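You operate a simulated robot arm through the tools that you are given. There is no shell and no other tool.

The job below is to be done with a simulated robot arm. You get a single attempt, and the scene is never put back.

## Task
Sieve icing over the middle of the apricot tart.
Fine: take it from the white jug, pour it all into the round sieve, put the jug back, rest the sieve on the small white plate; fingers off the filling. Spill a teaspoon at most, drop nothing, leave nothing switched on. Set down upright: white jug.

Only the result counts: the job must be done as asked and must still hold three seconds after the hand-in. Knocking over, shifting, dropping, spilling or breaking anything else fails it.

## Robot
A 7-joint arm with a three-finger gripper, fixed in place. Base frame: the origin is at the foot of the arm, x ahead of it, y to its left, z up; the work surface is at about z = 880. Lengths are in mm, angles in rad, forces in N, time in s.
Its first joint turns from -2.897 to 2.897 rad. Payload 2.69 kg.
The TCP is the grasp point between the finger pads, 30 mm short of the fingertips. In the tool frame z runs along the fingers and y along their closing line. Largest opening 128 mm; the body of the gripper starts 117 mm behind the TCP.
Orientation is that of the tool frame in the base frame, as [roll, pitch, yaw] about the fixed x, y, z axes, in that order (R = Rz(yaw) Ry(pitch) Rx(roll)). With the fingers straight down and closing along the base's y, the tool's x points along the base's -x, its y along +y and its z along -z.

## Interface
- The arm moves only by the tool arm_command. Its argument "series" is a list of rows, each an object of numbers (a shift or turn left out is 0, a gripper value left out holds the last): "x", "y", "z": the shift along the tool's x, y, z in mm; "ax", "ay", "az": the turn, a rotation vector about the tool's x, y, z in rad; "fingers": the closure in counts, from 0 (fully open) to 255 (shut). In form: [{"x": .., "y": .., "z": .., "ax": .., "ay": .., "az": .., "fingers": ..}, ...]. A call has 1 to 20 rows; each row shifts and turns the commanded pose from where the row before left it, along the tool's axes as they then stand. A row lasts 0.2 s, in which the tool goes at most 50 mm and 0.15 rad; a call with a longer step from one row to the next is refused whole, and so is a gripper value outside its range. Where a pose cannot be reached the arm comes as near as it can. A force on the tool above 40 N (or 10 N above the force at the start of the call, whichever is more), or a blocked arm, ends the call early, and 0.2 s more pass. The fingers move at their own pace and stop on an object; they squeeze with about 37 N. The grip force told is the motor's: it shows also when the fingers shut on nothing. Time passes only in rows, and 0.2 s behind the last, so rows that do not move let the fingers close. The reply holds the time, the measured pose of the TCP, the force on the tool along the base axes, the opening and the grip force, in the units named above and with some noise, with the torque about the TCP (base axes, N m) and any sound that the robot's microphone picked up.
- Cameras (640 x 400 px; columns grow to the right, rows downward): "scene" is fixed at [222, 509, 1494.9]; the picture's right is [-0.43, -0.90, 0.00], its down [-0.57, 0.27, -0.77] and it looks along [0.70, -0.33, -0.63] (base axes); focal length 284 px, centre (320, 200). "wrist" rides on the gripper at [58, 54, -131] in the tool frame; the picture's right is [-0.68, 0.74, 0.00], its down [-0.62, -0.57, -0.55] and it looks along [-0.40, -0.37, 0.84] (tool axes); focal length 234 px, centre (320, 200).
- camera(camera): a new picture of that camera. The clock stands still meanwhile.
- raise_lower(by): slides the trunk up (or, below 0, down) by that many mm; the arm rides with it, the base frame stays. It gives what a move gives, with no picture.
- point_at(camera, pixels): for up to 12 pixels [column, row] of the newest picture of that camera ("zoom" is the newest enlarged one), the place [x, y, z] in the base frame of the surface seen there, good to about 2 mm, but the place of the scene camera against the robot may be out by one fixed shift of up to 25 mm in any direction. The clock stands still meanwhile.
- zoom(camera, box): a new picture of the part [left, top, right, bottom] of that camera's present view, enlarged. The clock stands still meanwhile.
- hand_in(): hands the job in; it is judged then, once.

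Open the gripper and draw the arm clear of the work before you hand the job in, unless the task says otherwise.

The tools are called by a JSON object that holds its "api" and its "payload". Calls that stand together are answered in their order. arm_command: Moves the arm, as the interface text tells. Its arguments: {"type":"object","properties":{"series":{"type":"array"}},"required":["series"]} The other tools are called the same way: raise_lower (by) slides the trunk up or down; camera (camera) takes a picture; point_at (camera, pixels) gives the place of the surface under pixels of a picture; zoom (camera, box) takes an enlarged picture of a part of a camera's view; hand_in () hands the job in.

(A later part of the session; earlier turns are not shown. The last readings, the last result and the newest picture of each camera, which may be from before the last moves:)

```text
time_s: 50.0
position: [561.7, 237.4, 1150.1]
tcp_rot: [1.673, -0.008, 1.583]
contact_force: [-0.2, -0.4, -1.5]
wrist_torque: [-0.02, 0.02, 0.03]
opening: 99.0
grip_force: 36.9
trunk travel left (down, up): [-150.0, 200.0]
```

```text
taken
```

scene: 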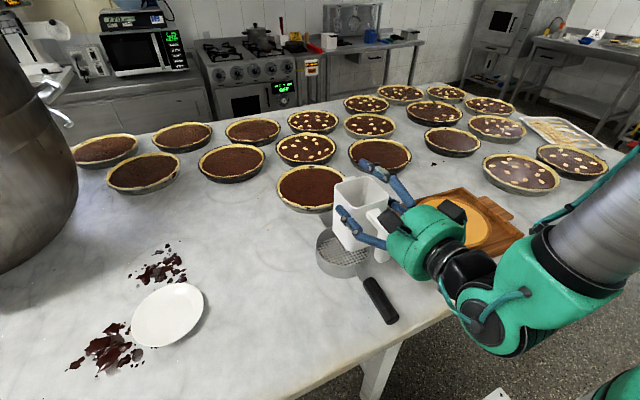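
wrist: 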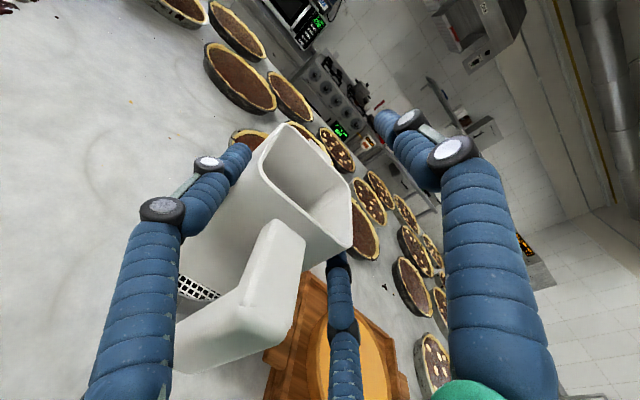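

The jug hangs securely above the sieve's near side in the scene view (jug at (357,210)). I now begin tilting in place by 1.05 rad, which still keeps the thin powder layer well inside, checking reach.

{"api": "arm_command", "payload": {"series": [{"ax": 0.08}, {"ax": 0.12}, {"ax": 0.15}, {"ax": 0.15}, {"ax": 0.15}, {"ax": 0.15}, {"ax": 0.12}, {"ax": 0.08}, {}]}}

{"api": "camera", "payload": {"camera": "scene"}}

{"api": "camera", "payload": {"camera": "wrist"}}

```text
time_s: 52.0
position: [554.6, 232.6, 1114.4]
tcp_rot: [2.574, -0.008, 1.582]
contact_force: [0.5, -0.3, -2.5]
wrist_torque: [-0.04, -0.11, -0.03]
opening: 99.0
grip_force: 37.0
out of reach, approached as far as the arm can: row 7, 8
trunk travel left (down, up): [-150.0, 200.0]
```

```text
taken
```

scene: 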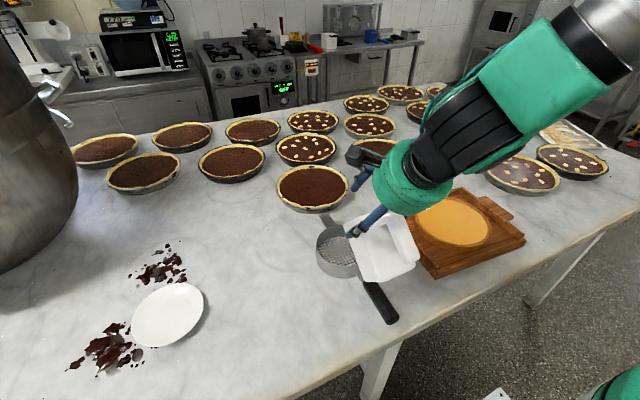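

```text
taken
```

wrist: 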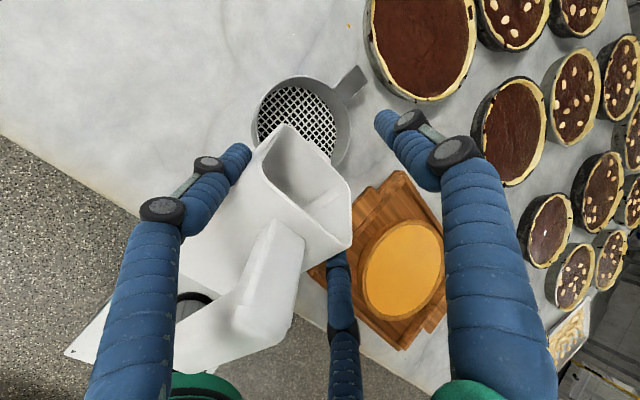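

A joint limit stopped the tilt at about 57° below horizontal (rows 7–8, TCP slipped to z=1114); the jug is still safely upright enough. I will turn the jug's lip toward −y by 45° to free the last joint, first moving to a roomier spot.

{"api": "arm_command", "payload": {"series": [{"x": 9, "y": 9, "z": -1}, {"x": 19, "y": 19, "z": -2}, {"x": 19, "y": 19, "z": -2}, {"x": 10, "y": 10, "z": -1}, {}]}}

{"api": "arm_command", "payload": {"series": [{"ay": -0.04, "az": 0.063}, {"ay": -0.075, "az": 0.118}, {"ay": -0.075, "az": 0.118}, {"ay": -0.075, "az": 0.118}, {"ay": -0.075, "az": 0.118}, {"ay": -0.075, "az": 0.118}, {"ay": -0.01, "az": 0.015}, {}]}}

{"api": "camera", "payload": {"camera": "scene"}}

{"api": "camera", "payload": {"camera": "wrist"}}

```text
time_s: 53.2
position: [554.7, 232.3, 1115.5]
tcp_rot: [2.574, -0.01, 1.581]
contact_force: [-0.7, -0.5, -1.2]
wrist_torque: [-0.01, -0.13, -0.04]
opening: 98.9
grip_force: 37.5
out of reach, approached as far as the arm can: row 1, 2, 3, 4
trunk travel left (down, up): [-150.0, 200.0]
```

```text
time_s: 55.0
position: [546.5, 229.4, 1099.7]
tcp_rot: [2.607, 0.021, 0.792]
contact_force: [0.0, 0.1, -1.1]
wrist_torque: [-0.07, -0.09, -0.02]
opening: 98.9
grip_force: 37.5
out of reach, approached as far as the arm can: row 1
trunk travel left (down, up): [-150.0, 200.0]
```

```text
taken
```

scene: 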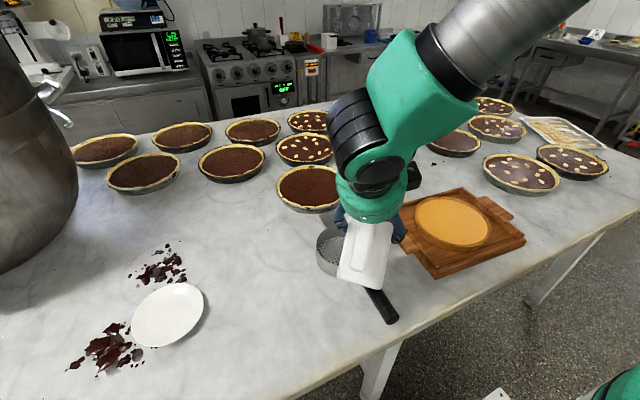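

```text
taken
```

wrist: 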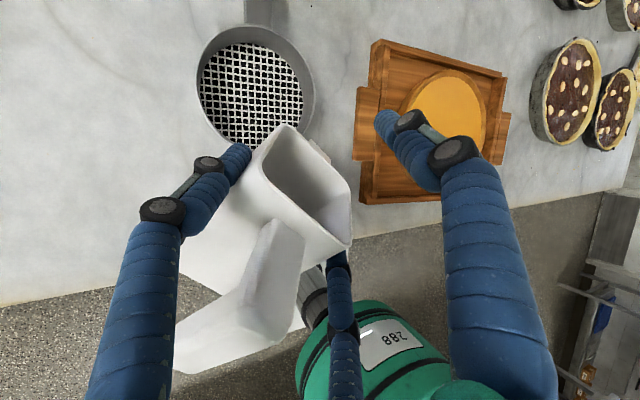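

The lip now points about 45° toward −y and the limit is gone. The wrist view shows the sieve well at (255,90); I measure its rim for the exact centre.

{"api": "zoom", "payload": {"camera": "wrist", "box": [180, 0, 340, 160]}}

```text
2.50 times, centred on (260, 80) of wrist
```

zoom: 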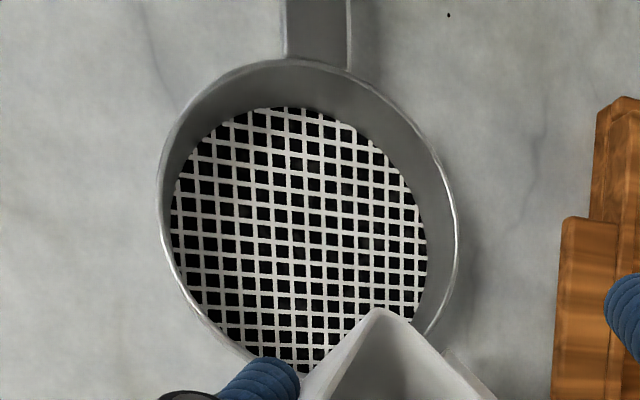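

{"api": "point_at", "payload": {"camera": "zoom", "pixels": [[161, 210], [300, 60], [456, 220], [185, 125], [405, 105], [175, 285], [437, 290], [220, 345], [300, 240], [287, 222], [246, 238], [225, 90]]}}

{"api": "point_at", "payload": {"camera": "wrist", "pixels": [[284, 126], [312, 143], [349, 185], [349, 240], [262, 172], [330, 155], [240, 160], [350, 262], [300, 180], [265, 10], [250, 15], [280, 18]]}}

```text
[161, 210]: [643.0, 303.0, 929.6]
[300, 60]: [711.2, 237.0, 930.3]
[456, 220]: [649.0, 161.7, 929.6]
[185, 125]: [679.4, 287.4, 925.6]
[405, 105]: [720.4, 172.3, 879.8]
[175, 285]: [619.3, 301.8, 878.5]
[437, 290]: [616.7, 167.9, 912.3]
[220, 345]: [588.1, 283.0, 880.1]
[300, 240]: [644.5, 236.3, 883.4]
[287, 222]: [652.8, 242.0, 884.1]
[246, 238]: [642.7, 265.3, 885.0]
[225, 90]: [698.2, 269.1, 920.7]
```

```text
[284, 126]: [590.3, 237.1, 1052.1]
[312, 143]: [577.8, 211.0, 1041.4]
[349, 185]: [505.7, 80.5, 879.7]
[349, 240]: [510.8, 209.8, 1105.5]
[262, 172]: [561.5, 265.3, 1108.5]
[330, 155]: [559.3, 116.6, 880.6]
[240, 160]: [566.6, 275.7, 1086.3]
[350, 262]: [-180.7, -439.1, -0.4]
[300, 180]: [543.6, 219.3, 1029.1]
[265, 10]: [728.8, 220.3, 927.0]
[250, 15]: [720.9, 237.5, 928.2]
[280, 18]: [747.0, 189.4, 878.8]
```

The sieve centre is (640,232), outer radius ≈71, rim z≈930, mesh z≈884 (holes read the same height, so the mesh acts as a surface). I continue tilting slowly about the lip to about 80°, still retaining the powder, watching for limits.

{"api": "arm_command", "payload": {"series": [{"ax": 0.06, "y": 4}, {"ax": 0.09, "y": 6}, {"ax": 0.09, "y": 6}, {"ax": 0.06, "y": 4}, {}]}}

{"api": "camera", "payload": {"camera": "wrist"}}

```text
time_s: 56.2
position: [553.5, 219.7, 1105.6]
tcp_rot: [2.801, 0.021, 0.79]
contact_force: [0.6, 0.3, -1.6]
wrist_torque: [-0.09, -0.12, 0.04]
opening: 98.7
grip_force: 37.1
out of reach, approached as far as the arm can: row 3, 4
trunk travel left (down, up): [-150.0, 200.0]
```

```text
taken
```

wrist: 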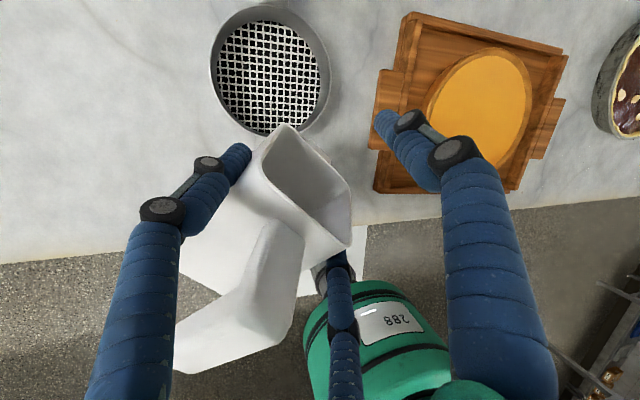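

A limit again at about 70° below horizontal, so forward pitching is not viable in this arm posture. Better: bring the jug upright again and pour over its −y side edge by rolling about the tool axis, where the last joint has plenty of range. I first tilt back.

{"api": "arm_command", "payload": {"series": [{"ax": -0.06}, {"ax": -0.1}, {"ax": -0.14}, {"ax": -0.14}, {"ax": -0.14}, {"ax": -0.1}, {"ax": -0.05}, {}]}}

```text
time_s: 58.0
position: [555.7, 222.5, 1105.4]
tcp_rot: [2.073, 0.021, 0.788]
contact_force: [-0.3, -0.1, -1.8]
wrist_torque: [-0.07, -0.05, 0.01]
opening: 98.6
grip_force: 36.9
trunk travel left (down, up): [-150.0, 200.0]
```

Tilt is back to about 29°. Now turn the yaw back by +45° about the vertical and bring the jug upright.

{"api": "arm_command", "payload": {"series": [{"ay": 0.06, "az": -0.033}, {"ay": 0.114, "az": -0.0625}, {"ay": 0.114, "az": -0.0625}, {"ay": 0.114, "az": -0.0625}, {"ay": 0.114, "az": -0.0625}, {"ay": 0.114, "az": -0.0625}, {"ay": 0.058, "az": -0.032}, {}]}}

{"api": "arm_command", "payload": {"series": [{"ax": -0.06}, {"ax": -0.1}, {"ax": -0.12}, {"ax": -0.08}, {"ax": -0.038}, {}]}}

{"api": "camera", "payload": {"camera": "scene"}}

{"api": "camera", "payload": {"camera": "wrist"}}

```text
time_s: 59.8
position: [555.2, 221.5, 1105.2]
tcp_rot: [2.091, 0.014, 1.576]
contact_force: [0.9, 0.5, -1.2]
wrist_torque: [0.02, -0.04, 0.06]
opening: 98.8
grip_force: 36.2
trunk travel left (down, up): [-150.0, 200.0]
```

```text
time_s: 61.2
position: [555.8, 222.1, 1104.5]
tcp_rot: [1.689, 0.014, 1.575]
contact_force: [0.3, -0.4, -2.1]
wrist_torque: [-0.02, -0.01, -0.02]
opening: 99.0
grip_force: 36.9
trunk travel left (down, up): [-150.0, 200.0]
```

```text
taken
```

scene: 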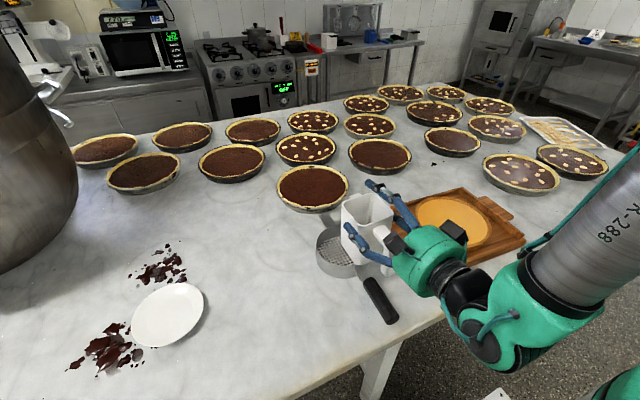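

```text
taken
```

wrist: 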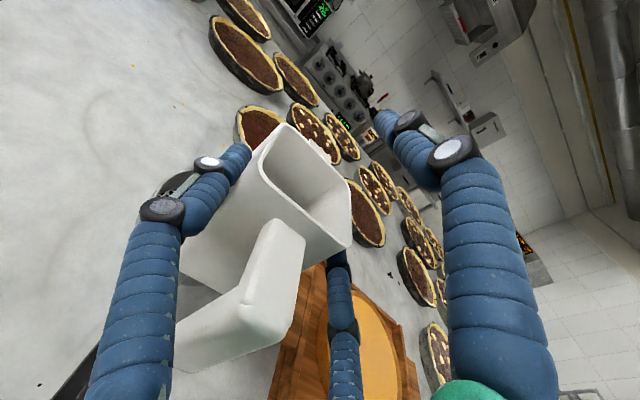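

The jug is upright again. Before lowering anything I check where the bulky wrist parts are: I probe the palm (430,260), black joint (465,285) and green joint (500,325) in the scene view.

{"api": "point_at", "payload": {"camera": "scene", "pixels": [[430, 255], [405, 270], [465, 285], [455, 300], [500, 325], [495, 360], [540, 340], [470, 345], [455, 232], [400, 245], [600, 235], [525, 305]]}}

```text
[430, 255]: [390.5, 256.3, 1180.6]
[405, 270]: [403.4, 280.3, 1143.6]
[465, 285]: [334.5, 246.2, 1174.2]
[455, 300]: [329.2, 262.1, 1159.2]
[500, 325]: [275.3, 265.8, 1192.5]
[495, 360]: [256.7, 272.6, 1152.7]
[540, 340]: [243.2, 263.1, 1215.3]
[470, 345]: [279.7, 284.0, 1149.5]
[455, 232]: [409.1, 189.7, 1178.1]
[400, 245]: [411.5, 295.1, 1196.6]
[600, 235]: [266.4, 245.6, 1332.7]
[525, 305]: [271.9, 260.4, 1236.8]
```

The wrist parts run in line with the tool axis, so a side-pour is feasible. I raise 40 mm and roll the jug 0.8 rad about its own x axis (top toward −y), which keeps the powder inside.

{"api": "arm_command", "payload": {"series": [{"y": 13, "z": -1.5}, {"y": 17, "z": -2}, {"y": 10, "z": -1.2}, {}]}}

{"api": "arm_command", "payload": {"series": [{"ay": 0.007, "az": 0.07}, {"ay": 0.011, "az": 0.109}, {"ay": 0.0143, "az": 0.139}, {"ay": 0.0143, "az": 0.139}, {"ay": 0.0143, "az": 0.139}, {"ay": 0.011, "az": 0.109}, {"ay": 0.009, "az": 0.09}, {}]}}

{"api": "camera", "payload": {"camera": "scene"}}

```text
time_s: 62.2
position: [555.2, 222.9, 1146.8]
tcp_rot: [1.689, 0.014, 1.575]
contact_force: [0.9, -0.7, -1.9]
wrist_torque: [0.01, 0.03, 0.03]
opening: 98.8
grip_force: 36.9
trunk travel left (down, up): [-150.0, 200.0]
```

```text
time_s: 64.0
position: [555.7, 222.0, 1145.5]
tcp_rot: [1.697, -0.786, 1.558]
contact_force: [0.5, -0.6, -1.5]
wrist_torque: [-0.07, 0.01, 0.03]
opening: 98.9
grip_force: 37.2
trunk travel left (down, up): [-150.0, 200.0]
```

```text
taken
```

scene: 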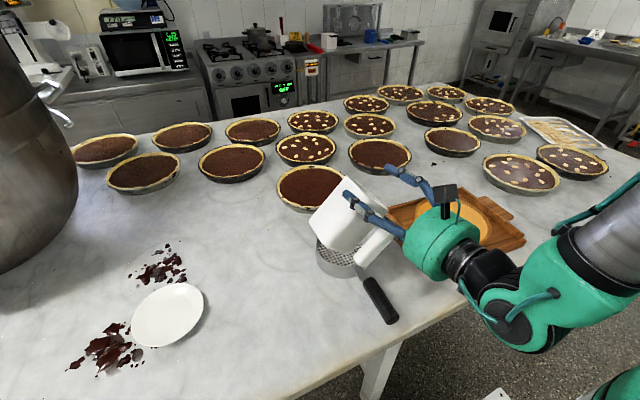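

Rolling works freely (46° now). Next I yaw +25° about the vertical so the hand stays off the sieve handle.

{"api": "arm_command", "payload": {"series": [{"ax": 0.042, "ay": 0.042, "az": -0.005}, {"ax": 0.074, "ay": 0.073, "az": -0.009}, {"ax": 0.085, "ay": 0.084, "az": -0.011}, {"ax": 0.066, "ay": 0.065, "az": -0.008}, {"ax": 0.042, "ay": 0.042, "az": -0.005}, {}]}}

{"api": "camera", "payload": {"camera": "scene"}}

{"api": "camera", "payload": {"camera": "wrist"}}

```text
time_s: 65.4
position: [551.9, 217.5, 1152.7]
tcp_rot: [1.702, -0.788, 1.729]
contact_force: [0.4, 0.6, -2.8]
wrist_torque: [-0.1, -0.06, -0.03]
opening: 98.6
grip_force: 37.4
out of reach, approached as far as the arm can: row 3, 4, 5
trunk travel left (down, up): [-150.0, 200.0]
```

```text
taken
```

scene: 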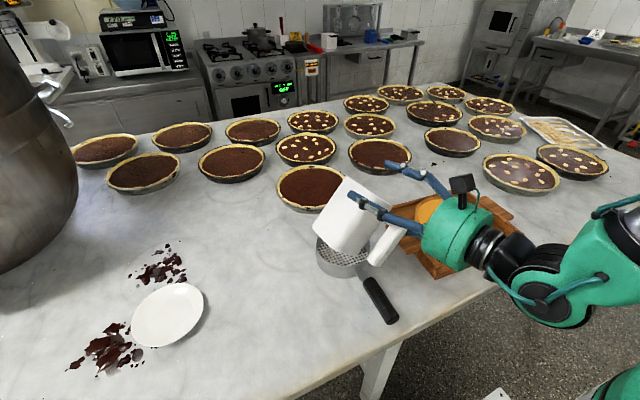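

```text
taken
```

wrist: 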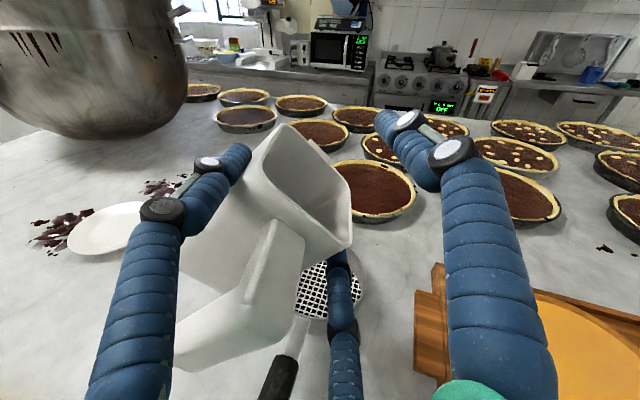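

The yaw stopped at about 10° (joint limit), which is acceptable if I keep the hand higher. I now move the jug, still tilted 45° and holding its powder, to TCP ≈(626,218,1100) over the sieve.

{"api": "arm_command", "payload": {"series": [{"x": -6.8, "y": -2.9, "z": 11.5}, {"x": -15.9, "y": -6.8, "z": 26.7}, {"x": -15.9, "y": -6.8, "z": 26.7}, {"x": -6.8, "y": -2.9, "z": 11.5}, {}]}}

{"api": "camera", "payload": {"camera": "wrist"}}

{"api": "camera", "payload": {"camera": "scene"}}

```text
time_s: 66.6
position: [605.1, 256.1, 1103.5]
tcp_rot: [1.699, -0.783, 1.771]
contact_force: [0.1, 0.1, -1.6]
wrist_torque: [-0.1, -0.01, 0.04]
opening: 99.7
grip_force: 37.0
out of reach, approached as far as the arm can: row 1, 2, 3, 4
trunk travel left (down, up): [-150.0, 200.0]
```

```text
taken
```

wrist: 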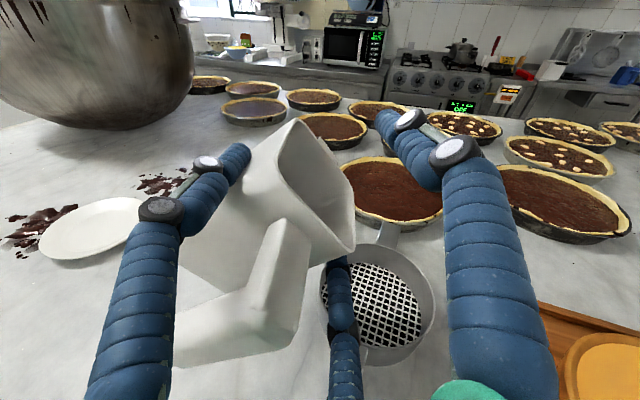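

```text
taken
```

scene: 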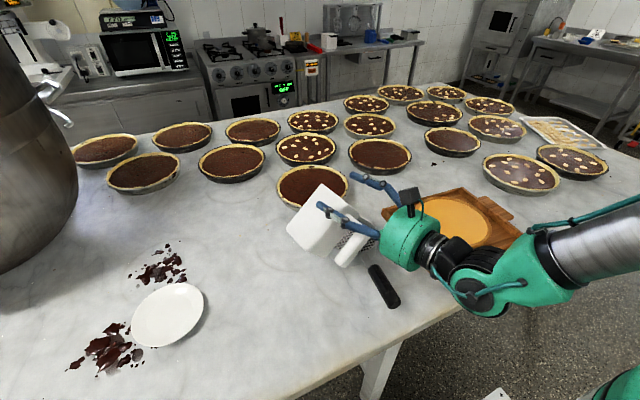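

The arm shifted sideways instead (now (605,256,1103)), and the jug's rim corner moved from (285,125) to (297,120) in the wrist view, so it has slipped slightly in the grip. I look closer before any further move.

{"api": "zoom", "payload": {"camera": "wrist", "box": [160, 90, 460, 390]}}

{"api": "zoom", "payload": {"camera": "scene", "box": [260, 150, 480, 320]}}

```text
1.33 times, centred on (310, 240) of wrist
```

zoom: 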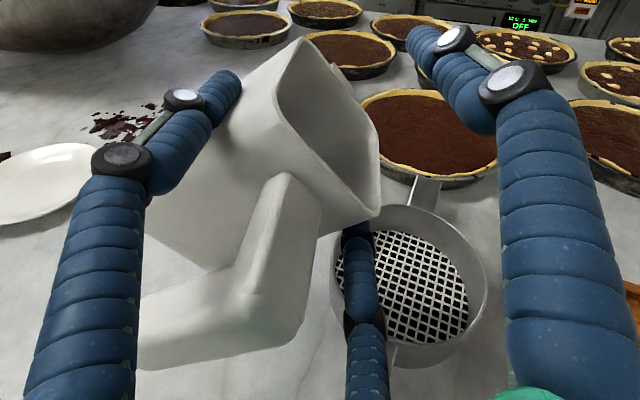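

```text
2.35 times, centred on (370, 235) of scene
```

zoom: 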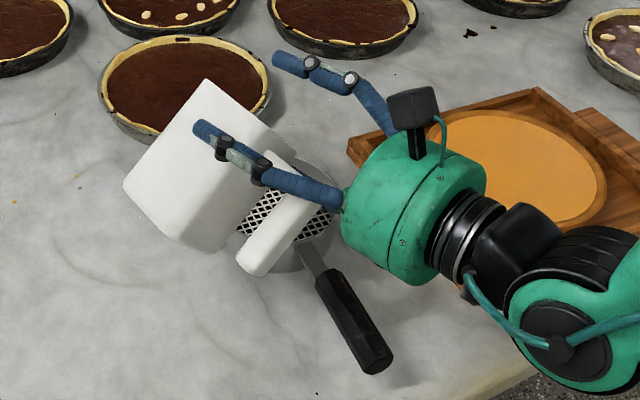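

I measure the jug's rim corners in the hand and the handle to quantify the slip.

{"api": "point_at", "payload": {"camera": "zoom", "pixels": [[303, 41], [377, 150], [370, 217], [277, 92], [345, 210], [345, 75], [290, 178], [245, 315], [240, 60], [160, 240], [310, 180], [330, 150]]}}

```text
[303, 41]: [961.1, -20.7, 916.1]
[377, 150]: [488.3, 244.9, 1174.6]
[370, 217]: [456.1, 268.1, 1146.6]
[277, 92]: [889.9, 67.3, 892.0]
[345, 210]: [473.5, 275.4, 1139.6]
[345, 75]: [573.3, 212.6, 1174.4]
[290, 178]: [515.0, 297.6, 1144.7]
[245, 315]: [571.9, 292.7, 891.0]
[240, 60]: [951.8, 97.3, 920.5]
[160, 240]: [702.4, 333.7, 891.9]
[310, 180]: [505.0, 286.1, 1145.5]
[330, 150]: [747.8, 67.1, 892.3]
```

Those applied to the scene zoom, the newer one. I retake the wrist zoom and query it.

{"api": "zoom", "payload": {"camera": "wrist", "box": [160, 90, 460, 390]}}

{"api": "point_at", "payload": {"camera": "zoom", "pixels": [[303, 42], [376, 150], [372, 214], [280, 95], [345, 228], [320, 200], [290, 178], [245, 315], [270, 55], [175, 240], [240, 250], [330, 100]]}}

```text
1.33 times, centred on (310, 240) of wrist
```

zoom: 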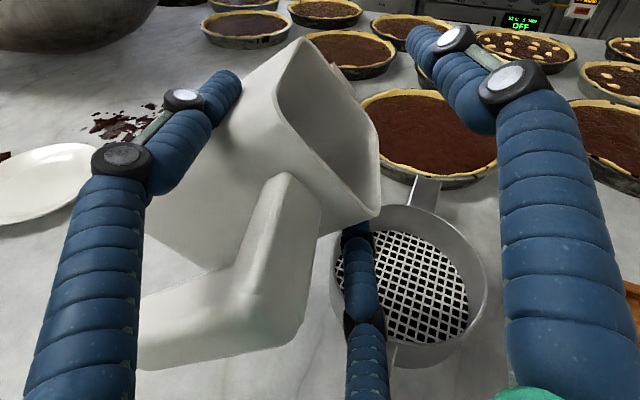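

```text
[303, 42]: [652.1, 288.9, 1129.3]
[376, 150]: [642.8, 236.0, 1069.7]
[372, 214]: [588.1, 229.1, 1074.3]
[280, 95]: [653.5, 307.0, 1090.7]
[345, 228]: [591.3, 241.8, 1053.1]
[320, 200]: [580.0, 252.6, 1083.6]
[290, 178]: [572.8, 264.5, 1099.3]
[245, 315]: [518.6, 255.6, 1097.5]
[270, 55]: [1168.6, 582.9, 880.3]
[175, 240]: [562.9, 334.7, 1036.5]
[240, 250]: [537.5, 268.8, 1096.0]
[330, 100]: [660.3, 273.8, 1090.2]
```

The jug shifted only a few mm in the grip and is still held at 37 N. The limit appears whenever the tool lines up with the arm's radial direction, so I turn the yaw back by about −24°, which moves away from it.

{"api": "arm_command", "payload": {"series": [{"ax": -0.03, "ay": -0.03, "az": 0.004}, {"ax": -0.059, "ay": -0.059, "az": 0.008}, {"ax": -0.074, "ay": -0.074, "az": 0.01}, {"ax": -0.074, "ay": -0.074, "az": 0.01}, {"ax": -0.04, "ay": -0.04, "az": 0.005}, {"ax": -0.02, "ay": -0.02, "az": 0.002}, {}]}}

{"api": "camera", "payload": {"camera": "wrist"}}

```text
time_s: 68.2
position: [605.7, 255.9, 1104.7]
tcp_rot: [1.701, -0.786, 1.356]
contact_force: [0.0, 0.1, -2.3]
wrist_torque: [-0.1, -0.02, 0.02]
opening: 99.7
grip_force: 36.8
trunk travel left (down, up): [-150.0, 200.0]
```

```text
taken
```

wrist: 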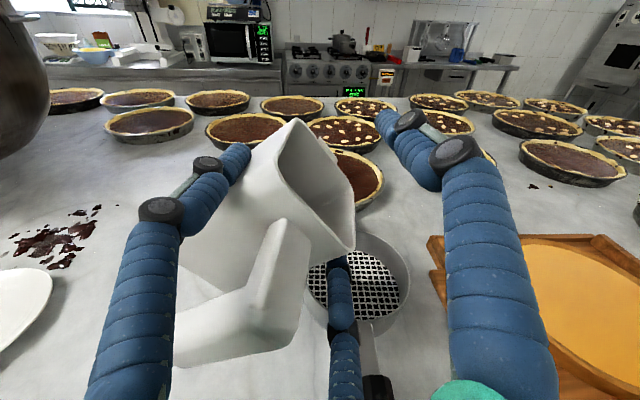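

No reach warning this time. I move to TCP ≈(621,224) at the same height, then roll further to about 82°, where the powder is still retained.

{"api": "arm_command", "payload": {"series": [{"x": -5, "y": 5.5, "z": 4.8}, {"x": -9.5, "y": 11, "z": 9.7}, {"x": -4.8, "y": 5.5, "z": 4.8}, {}]}}

{"api": "arm_command", "payload": {"series": [{"ay": 0.005, "az": 0.05}, {"ay": 0.0082, "az": 0.08}, {"ay": 0.0102, "az": 0.1}, {"ay": 0.0102, "az": 0.1}, {"ay": 0.0102, "az": 0.1}, {"ay": 0.0102, "az": 0.1}, {"ay": 0.0082, "az": 0.08}, {"ay": 0.003, "az": 0.03}, {}]}}

{"api": "camera", "payload": {"camera": "wrist"}}

{"api": "zoom", "payload": {"camera": "scene", "box": [260, 150, 480, 320]}}

```text
time_s: 69.2
position: [621.0, 225.6, 1104.1]
tcp_rot: [1.7, -0.785, 1.356]
contact_force: [0.3, -0.1, -2.4]
wrist_torque: [-0.11, 0.09, -0.02]
opening: 99.6
grip_force: 36.7
trunk travel left (down, up): [-150.0, 200.0]
```

```text
time_s: 71.2
position: [619.7, 224.2, 1103.8]
tcp_rot: [1.814, -1.428, 1.237]
contact_force: [0.0, -0.2, -2.3]
wrist_torque: [-0.11, 0.04, 0.02]
opening: 99.5
grip_force: 37.1
trunk travel left (down, up): [-150.0, 200.0]
```

```text
taken
```

wrist: 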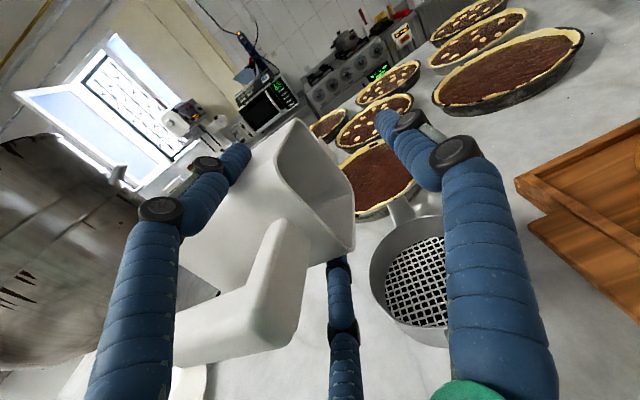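

```text
2.35 times, centred on (370, 235) of scene
```

zoom: 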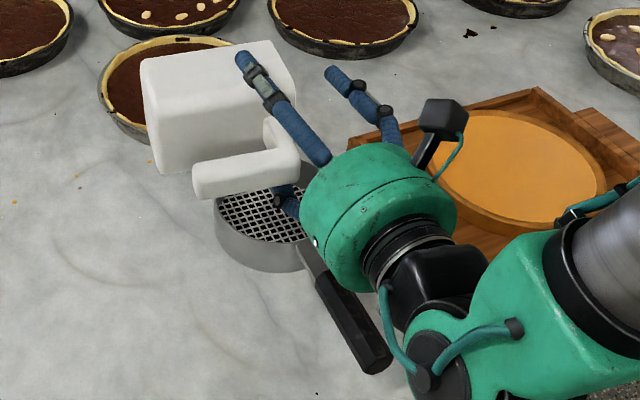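

The jug now lies nearly horizontal over the sieve with its mouth toward −y, still holding everything. I lower by 32 mm and shift 6 mm so that its pouring edge will sit just +y of the sieve centre.

{"api": "arm_command", "payload": {"series": [{"x": -7, "y": -2.3, "z": 0.4}, {"x": -12, "y": -4, "z": 0.7}, {"x": -8, "y": -2.7, "z": 0.4}, {"x": -3.9, "y": -1.3, "z": 0.2}, {}]}}

{"api": "camera", "payload": {"camera": "wrist"}}

{"api": "zoom", "payload": {"camera": "scene", "box": [280, 150, 440, 310]}}

```text
time_s: 72.4
position: [622.0, 229.6, 1072.6]
tcp_rot: [1.813, -1.429, 1.237]
contact_force: [-0.6, -0.3, -1.6]
wrist_torque: [-0.14, 0.0, -0.02]
opening: 99.6
grip_force: 36.5
trunk travel left (down, up): [-150.0, 200.0]
```

```text
taken
```

wrist: 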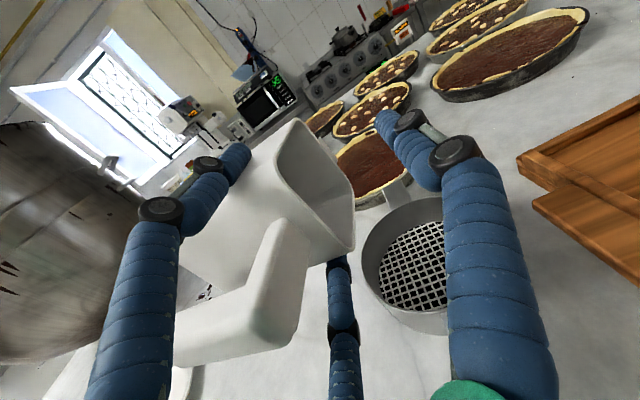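

```text
2.50 times, centred on (360, 230) of scene
```

zoom: 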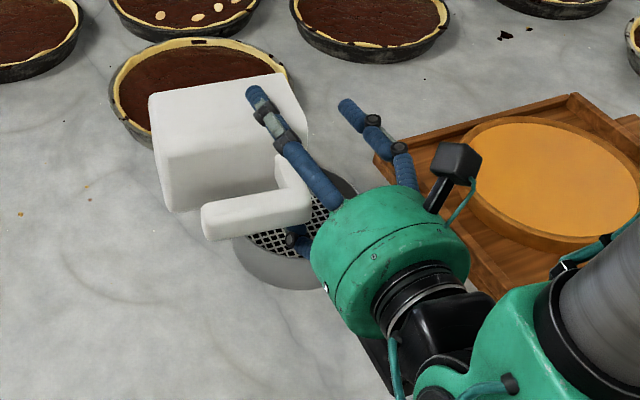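

I check where the pouring edge really is by probing the rim's right side at (353,185), (353,245) and (325,265) in the wrist view.

{"api": "zoom", "payload": {"camera": "wrist", "box": [240, 100, 460, 340]}}

{"api": "point_at", "payload": {"camera": "wrist", "pixels": [[353, 188], [353, 235], [350, 248], [298, 122], [276, 160], [310, 255], [340, 165], [280, 225], [390, 205], [365, 250], [420, 330], [320, 200]]}}

```text
1.67 times, centred on (350, 220) of wrist
```

zoom: 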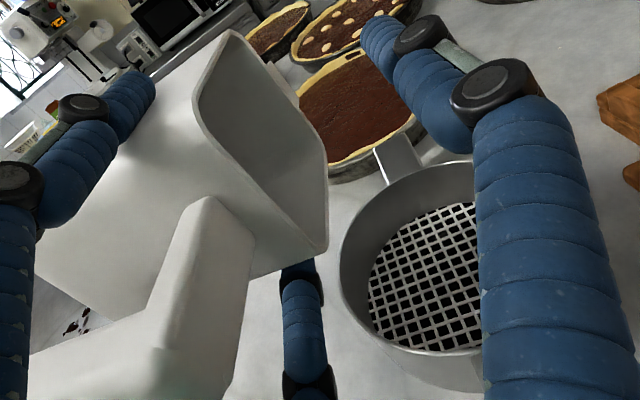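

```text
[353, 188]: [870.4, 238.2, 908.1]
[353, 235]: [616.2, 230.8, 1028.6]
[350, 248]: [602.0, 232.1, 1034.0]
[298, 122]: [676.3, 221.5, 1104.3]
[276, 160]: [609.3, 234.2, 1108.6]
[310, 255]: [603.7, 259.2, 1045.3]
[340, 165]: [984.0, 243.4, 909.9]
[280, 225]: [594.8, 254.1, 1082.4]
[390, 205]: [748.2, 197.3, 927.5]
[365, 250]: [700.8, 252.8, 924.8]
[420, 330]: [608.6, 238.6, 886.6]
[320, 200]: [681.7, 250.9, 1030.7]
```

The lower rim edge is at about (602…676, 231…217, 1030), mouth plane vertical (≈90° tilt), about 8 mm to −y of the sieve's centre line. I shift 8 mm to +y and start rolling very slowly.

{"api": "arm_command", "payload": {"series": [{"x": 0.5, "y": -4, "z": 0.4}, {"x": 0.5, "y": -3.9, "z": 0.4}, {"ay": 0.003, "az": 0.03}, {"ay": 0.003, "az": 0.03}, {"ay": 0.003, "az": 0.03}, {"ay": 0.003, "az": 0.03}, {"ay": 0.003, "az": 0.03}, {}]}}

{"api": "camera", "payload": {"camera": "wrist"}}

{"api": "zoom", "payload": {"camera": "scene", "box": [280, 150, 440, 310]}}

```text
time_s: 74.2
position: [622.3, 240.0, 1072.7]
tcp_rot: [-2.622, -1.55, -0.613]
contact_force: [-0.2, 0.4, -1.8]
wrist_torque: [-0.14, 0.02, 0.02]
opening: 99.4
grip_force: 37.0
trunk travel left (down, up): [-150.0, 200.0]
```

```text
taken
```

wrist: 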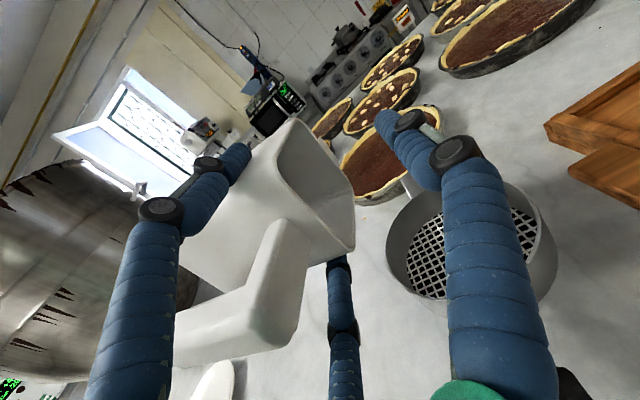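

```text
2.50 times, centred on (360, 230) of scene
```

zoom: 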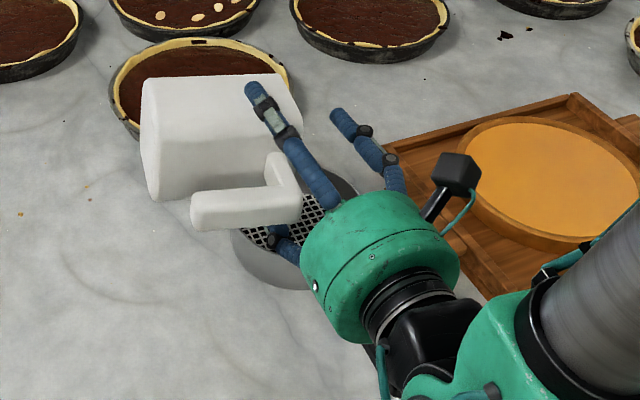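

No flow visible yet (tilt ≈98°). I keep rolling slowly.

{"api": "arm_command", "payload": {"series": [{"ay": 0.003, "az": 0.03}, {"ay": 0.003, "az": 0.03}, {"ay": 0.003, "az": 0.03}, {"ay": 0.003, "az": 0.03}, {"ay": 0.003, "az": 0.03}, {}]}}

{"api": "camera", "payload": {"camera": "wrist"}}

{"api": "zoom", "payload": {"camera": "scene", "box": [280, 150, 440, 310]}}

```text
time_s: 75.6
position: [622.4, 238.6, 1071.7]
tcp_rot: [-1.601, -1.41, -1.635]
contact_force: [0.5, -0.6, -2.2]
wrist_torque: [-0.15, 0.02, -0.03]
opening: 99.6
grip_force: 37.0
trunk travel left (down, up): [-150.0, 200.0]
```

```text
taken
```

wrist: 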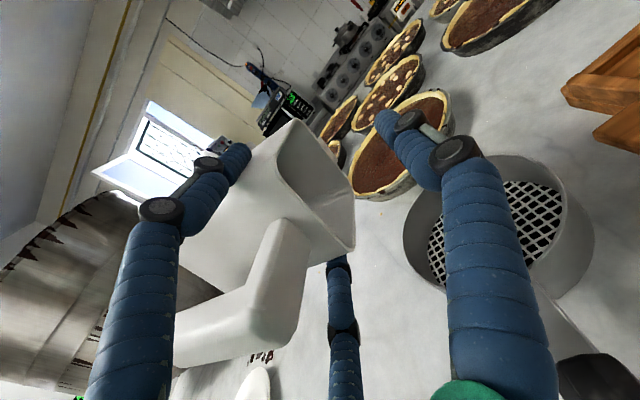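

```text
2.50 times, centred on (360, 230) of scene
```

zoom: 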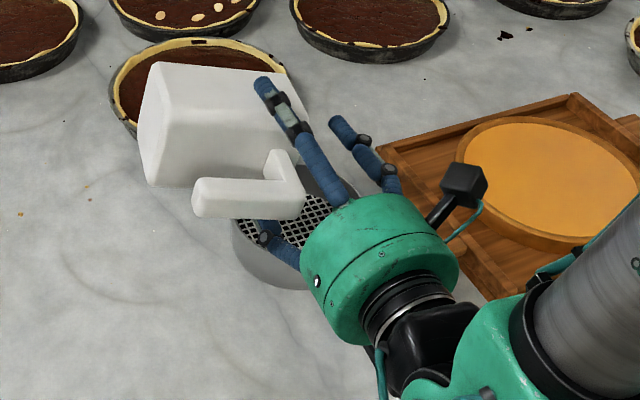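

Tilt is about 107°, still no flow. I probe the pouring edge once more to be sure it is above the sieve before continuing.

{"api": "point_at", "payload": {"camera": "wrist", "pixels": [[353, 240], [348, 252], [340, 262], [298, 124], [320, 259], [440, 240], [410, 220], [530, 190], [590, 250], [600, 385], [440, 190], [343, 205]]}}

{"api": "zoom", "payload": {"camera": "wrist", "box": [260, 100, 440, 300]}}

```text
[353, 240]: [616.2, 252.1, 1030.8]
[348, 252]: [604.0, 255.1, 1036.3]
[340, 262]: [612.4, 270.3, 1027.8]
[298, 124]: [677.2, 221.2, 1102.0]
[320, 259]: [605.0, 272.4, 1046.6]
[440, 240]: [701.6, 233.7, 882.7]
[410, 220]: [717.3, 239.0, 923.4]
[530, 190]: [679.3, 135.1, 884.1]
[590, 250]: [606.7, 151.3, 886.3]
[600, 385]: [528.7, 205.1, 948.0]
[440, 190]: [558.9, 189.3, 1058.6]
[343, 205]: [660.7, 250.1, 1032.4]
```

```text
2.00 times, centred on (350, 200) of wrist
```

zoom: 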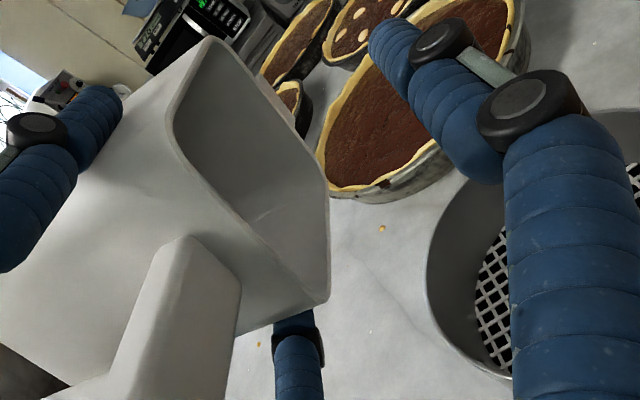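

The mesh now reads at (679,135) and the sieve's handle at (529,205): the sieve was pushed during the earlier erratic move, so I must relocate it before pouring. I take fresh views of it.

{"api": "zoom", "payload": {"camera": "wrist", "box": [380, 130, 640, 400]}}

{"api": "point_at", "payload": {"camera": "zoom", "pixels": [[60, 130], [75, 190], [110, 60], [430, 60], [440, 120], [380, 215], [410, 190], [300, 35], [330, 120], [395, 40], [450, 150], [350, 225]]}}

{"api": "camera", "payload": {"camera": "scene"}}

```text
1.48 times, centred on (510, 265) of wrist
```

zoom: 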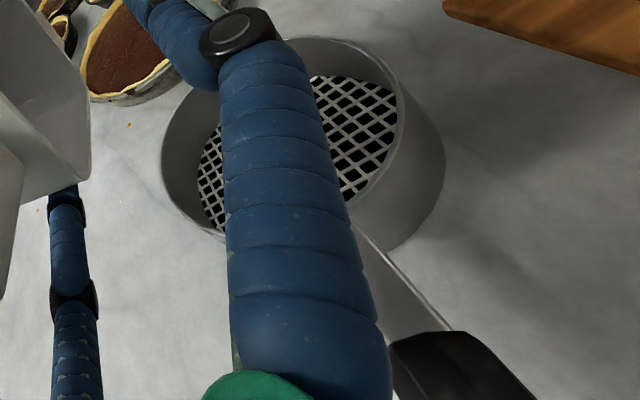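

```text
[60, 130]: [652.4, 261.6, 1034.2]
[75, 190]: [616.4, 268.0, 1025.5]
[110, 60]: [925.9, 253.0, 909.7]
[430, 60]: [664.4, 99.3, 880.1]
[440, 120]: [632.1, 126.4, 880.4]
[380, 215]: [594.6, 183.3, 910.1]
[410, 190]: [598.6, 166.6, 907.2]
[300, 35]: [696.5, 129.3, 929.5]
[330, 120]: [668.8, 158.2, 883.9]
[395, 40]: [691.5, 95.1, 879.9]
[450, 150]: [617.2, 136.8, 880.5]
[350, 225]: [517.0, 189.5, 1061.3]
```

```text
taken
```

scene: 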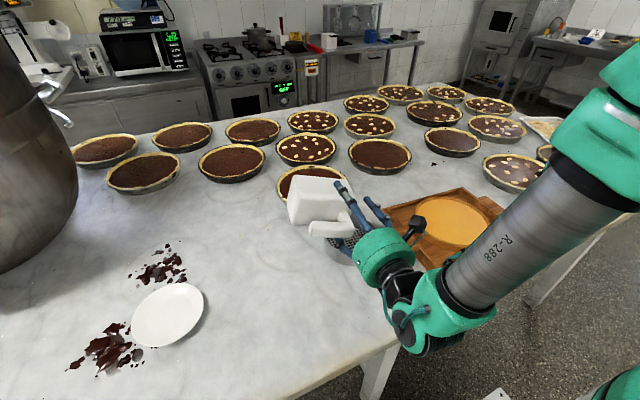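

The relocated sieve is centred near (665,193), still flat on the table with its mesh at z≈884. I roll back to about 88° so nothing escapes while shifting, then move the edge over the new centre.

{"api": "arm_command", "payload": {"series": [{"ay": -0.004, "az": -0.04}, {"ay": -0.006, "az": -0.06}, {"ay": -0.006, "az": -0.06}, {"ay": -0.006, "az": -0.06}, {"ay": -0.006, "az": -0.06}, {"ay": -0.004, "az": -0.04}, {}]}}

{"api": "camera", "payload": {"camera": "wrist"}}

```text
time_s: 77.2
position: [623.7, 238.0, 1071.9]
tcp_rot: [1.797, -1.405, 1.253]
contact_force: [-0.3, -0.4, -1.8]
wrist_torque: [-0.12, 0.01, 0.01]
opening: 99.4
grip_force: 37.4
trunk travel left (down, up): [-150.0, 200.0]
```

```text
taken
```

wrist: 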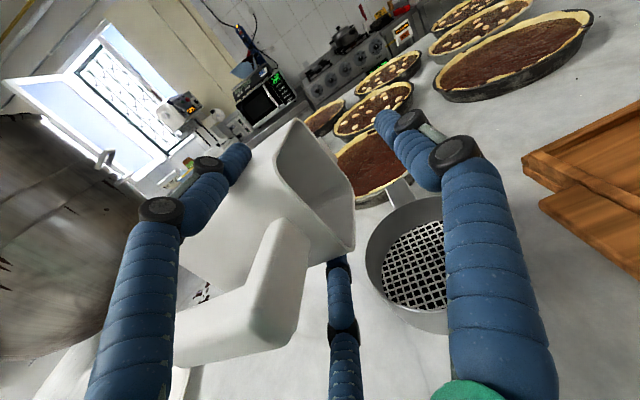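

I re-measure the sieve rim from this view at several points to confirm its new centre before shifting.

{"api": "zoom", "payload": {"camera": "wrist", "box": [340, 160, 460, 360]}}

{"api": "point_at", "payload": {"camera": "wrist", "pixels": [[366, 247], [370, 232], [380, 217], [395, 205], [415, 198], [368, 262], [376, 285], [390, 300], [410, 260], [430, 305], [400, 190], [440, 322]]}}

```text
2.00 times, centred on (400, 260) of wrist
```

zoom: 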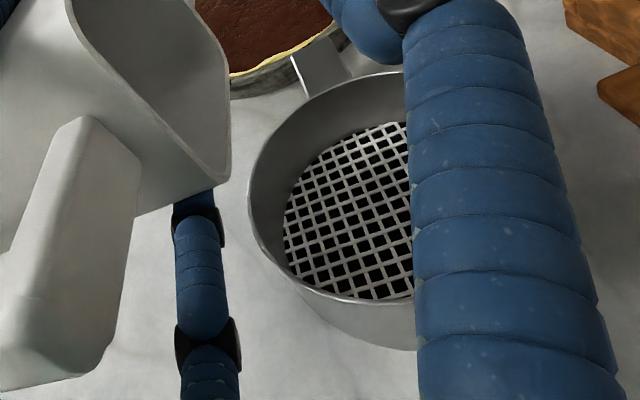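

```text
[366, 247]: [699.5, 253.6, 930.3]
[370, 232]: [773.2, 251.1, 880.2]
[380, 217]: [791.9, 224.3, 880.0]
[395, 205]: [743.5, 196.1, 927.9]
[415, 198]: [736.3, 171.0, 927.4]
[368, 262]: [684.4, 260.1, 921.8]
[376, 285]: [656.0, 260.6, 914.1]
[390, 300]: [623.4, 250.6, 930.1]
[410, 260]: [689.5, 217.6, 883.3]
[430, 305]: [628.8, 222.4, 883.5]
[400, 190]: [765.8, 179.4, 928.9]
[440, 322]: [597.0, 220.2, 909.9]
```

The fit gives the sieve centre at ≈(665,191). I shift the jug (tilt ≈88°) by (+25,−50) mm smoothly so the edge will be over it.

{"api": "arm_command", "payload": {"series": [{"x": -0.7, "y": 4.7, "z": 2.9}, {"x": -1.3, "y": 9.5, "z": 5.9}, {"x": -2, "y": 14.2, "z": 8.8}, {"x": -1.6, "y": 11.8, "z": 7.3}, {"x": -1, "y": 7.1, "z": 4.4}, {}, {}]}}

{"api": "camera", "payload": {"camera": "wrist"}}

{"api": "camera", "payload": {"camera": "scene"}}

```text
time_s: 78.8
position: [648.2, 189.3, 1072.5]
tcp_rot: [1.798, -1.408, 1.253]
contact_force: [0.1, 0.1, -2.2]
wrist_torque: [-0.15, 0.03, 0.01]
opening: 99.2
grip_force: 36.7
trunk travel left (down, up): [-150.0, 200.0]
```

```text
taken
```

wrist: 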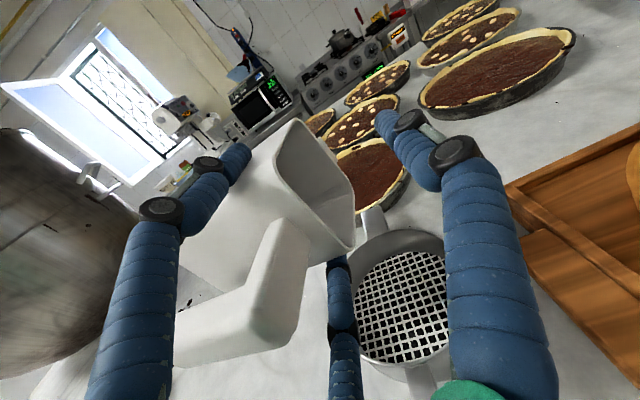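

```text
taken
```

scene: 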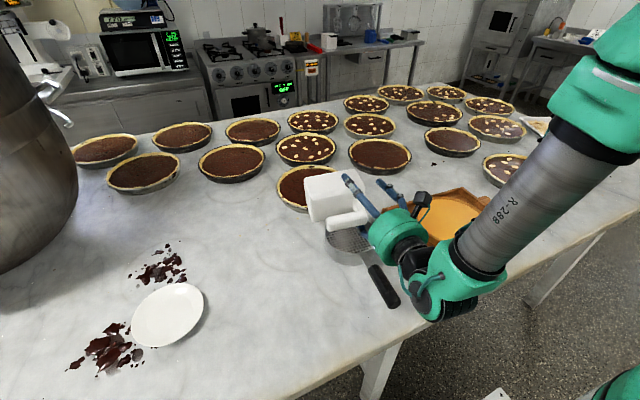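

The reply is as commanded with no warnings. I verify the edge and the sieve in this view: rim corner (352,247), mesh (400,310), sieve rim right (440,370) and left (362,262).

{"api": "point_at", "payload": {"camera": "wrist", "pixels": [[353, 236], [349, 249], [400, 308], [363, 265], [385, 236], [415, 230], [372, 357], [440, 355], [357, 285], [297, 123], [278, 160], [430, 240]]}}

```text
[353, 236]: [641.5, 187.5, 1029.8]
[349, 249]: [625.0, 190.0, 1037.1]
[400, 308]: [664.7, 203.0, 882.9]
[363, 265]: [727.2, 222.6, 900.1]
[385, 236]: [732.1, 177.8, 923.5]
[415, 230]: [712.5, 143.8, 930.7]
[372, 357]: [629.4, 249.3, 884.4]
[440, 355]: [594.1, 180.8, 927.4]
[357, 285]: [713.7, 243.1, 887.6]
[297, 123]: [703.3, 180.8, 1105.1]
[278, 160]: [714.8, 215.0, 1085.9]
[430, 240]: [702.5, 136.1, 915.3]
```

The edge (centre ≈(660,183,1033)) and the sieve (centre ≈(664,192)) line up. I start the slow pour roll.

{"api": "arm_command", "payload": {"series": [{"ay": 0.003, "az": 0.03}, {"ay": 0.004, "az": 0.04}, {"ay": 0.004, "az": 0.04}, {"ay": 0.004, "az": 0.04}, {"ay": 0.004, "az": 0.04}, {"ay": 0.004, "az": 0.04}, {"ay": 0.004, "az": 0.04}, {"ay": 0.003, "az": 0.03}]}}

{"api": "camera", "payload": {"camera": "wrist"}}

```text
time_s: 80.6
position: [649.0, 187.8, 1072.9]
tcp_rot: [-1.617, -1.429, -1.621]
contact_force: [-0.3, 0.0, -1.9]
wrist_torque: [-0.14, 0.01, -0.01]
opening: 99.3
grip_force: 36.6
trunk travel left (down, up): [-150.0, 200.0]
```

```text
taken
```

wrist: 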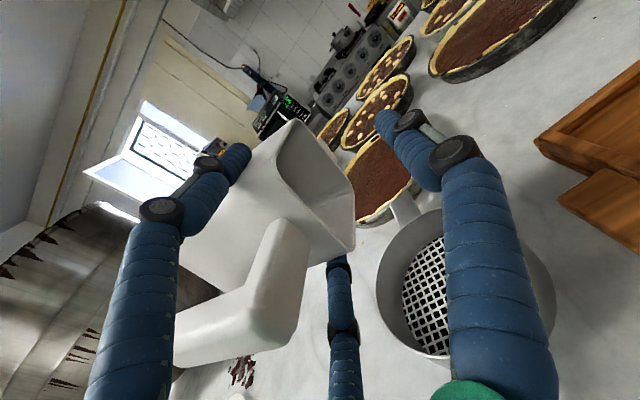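

No flow at ≈106°. I continue slowly to about 116°.

{"api": "arm_command", "payload": {"series": [{"ay": 0.003, "az": 0.03}, {"ay": 0.003, "az": 0.03}, {"ay": 0.003, "az": 0.03}, {"ay": 0.003, "az": 0.03}, {"ay": 0.003, "az": 0.03}, {"ay": 0.003, "az": 0.03}, {}]}}

{"api": "camera", "payload": {"camera": "wrist"}}

{"api": "zoom", "payload": {"camera": "scene", "box": [280, 150, 440, 310]}}

```text
time_s: 82.2
position: [648.2, 187.5, 1071.9]
tcp_rot: [-1.538, -1.25, -1.699]
contact_force: [0.1, 0.7, -1.8]
wrist_torque: [-0.12, 0.02, -0.01]
opening: 99.2
grip_force: 37.3
trunk travel left (down, up): [-150.0, 200.0]
```

```text
taken
```

wrist: 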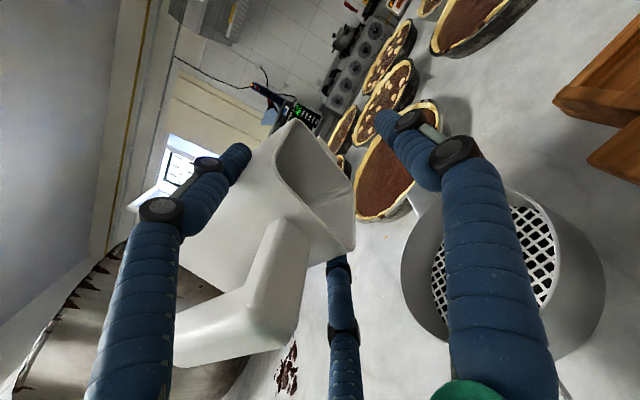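

```text
2.50 times, centred on (360, 230) of scene
```

zoom: 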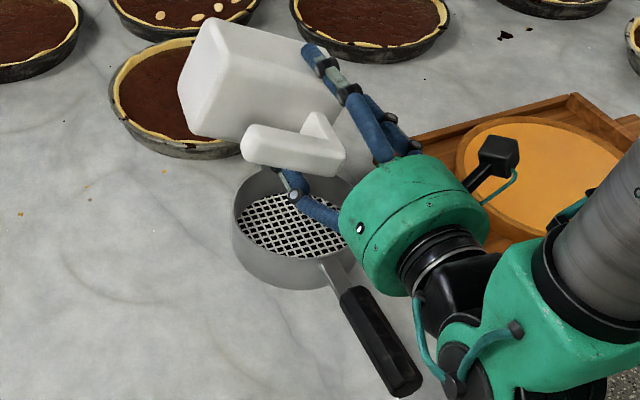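

Still nothing visible on the mesh at ≈116°; I continue rolling slowly to about 128°.

{"api": "arm_command", "payload": {"series": [{"ay": 0.003, "az": 0.03}, {"ay": 0.003, "az": 0.03}, {"ay": 0.003, "az": 0.03}, {"ay": 0.003, "az": 0.03}, {"ay": 0.003, "az": 0.03}, {"ay": 0.003, "az": 0.03}, {"ay": 0.003, "az": 0.03}, {}]}}

{"api": "camera", "payload": {"camera": "wrist"}}

{"api": "zoom", "payload": {"camera": "scene", "box": [280, 150, 440, 310]}}

```text
time_s: 84.0
position: [648.8, 189.0, 1072.7]
tcp_rot: [-1.515, -1.039, -1.726]
contact_force: [0.1, 1.2, -2.3]
wrist_torque: [-0.11, 0.03, 0.0]
opening: 99.0
grip_force: 37.4
trunk travel left (down, up): [-150.0, 200.0]
```

```text
taken
```

wrist: 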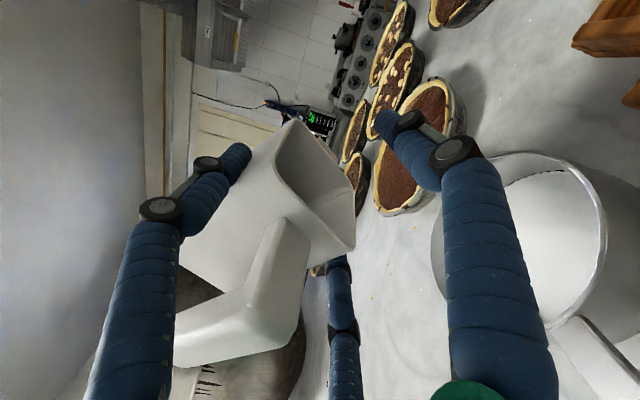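

```text
2.50 times, centred on (360, 230) of scene
```

zoom: 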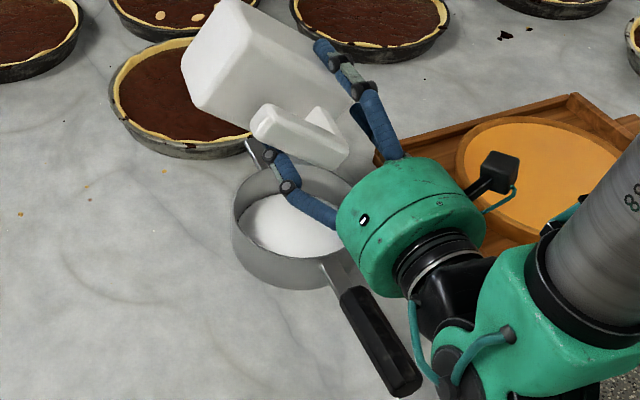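

The mesh is now covered with white powder in both views and no spill is visible. I roll on a little to ≈140° and hold to empty the jug entirely.

{"api": "arm_command", "payload": {"series": [{"ay": 0.003, "az": 0.03}, {"ay": 0.003, "az": 0.03}, {"ay": 0.003, "az": 0.03}, {"ay": 0.003, "az": 0.03}, {"ay": 0.003, "az": 0.03}, {"ay": 0.003, "az": 0.03}, {"ay": 0.003, "az": 0.03}, {}, {}, {}, {}, {}]}}

{"api": "camera", "payload": {"camera": "wrist"}}

{"api": "zoom", "payload": {"camera": "scene", "box": [280, 150, 440, 310]}}

```text
time_s: 86.6
position: [649.0, 189.2, 1073.2]
tcp_rot: [-1.502, -0.826, -1.741]
contact_force: [-0.1, 0.6, -1.4]
wrist_torque: [-0.09, 0.05, -0.01]
opening: 99.3
grip_force: 36.9
trunk travel left (down, up): [-150.0, 200.0]
```

```text
taken
```

wrist: 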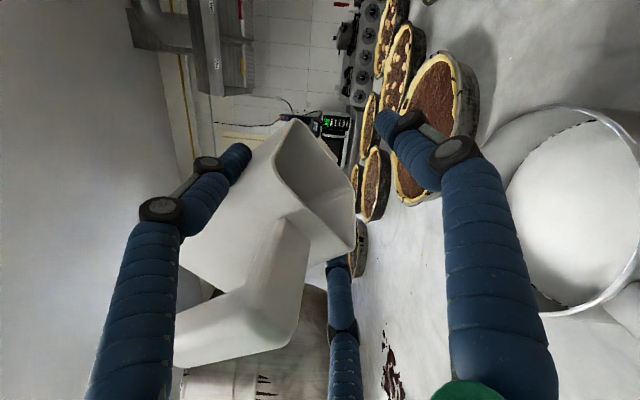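

```text
2.50 times, centred on (360, 230) of scene
```

zoom: 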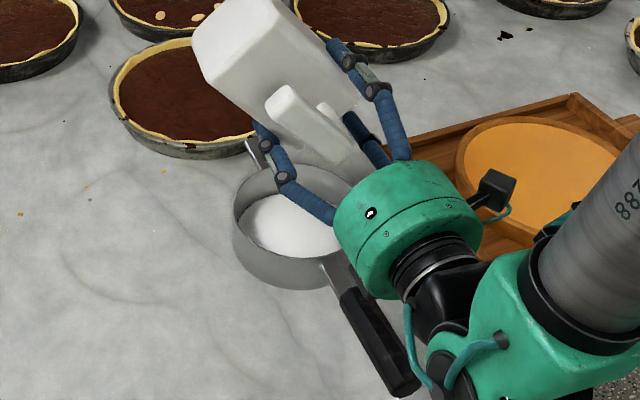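

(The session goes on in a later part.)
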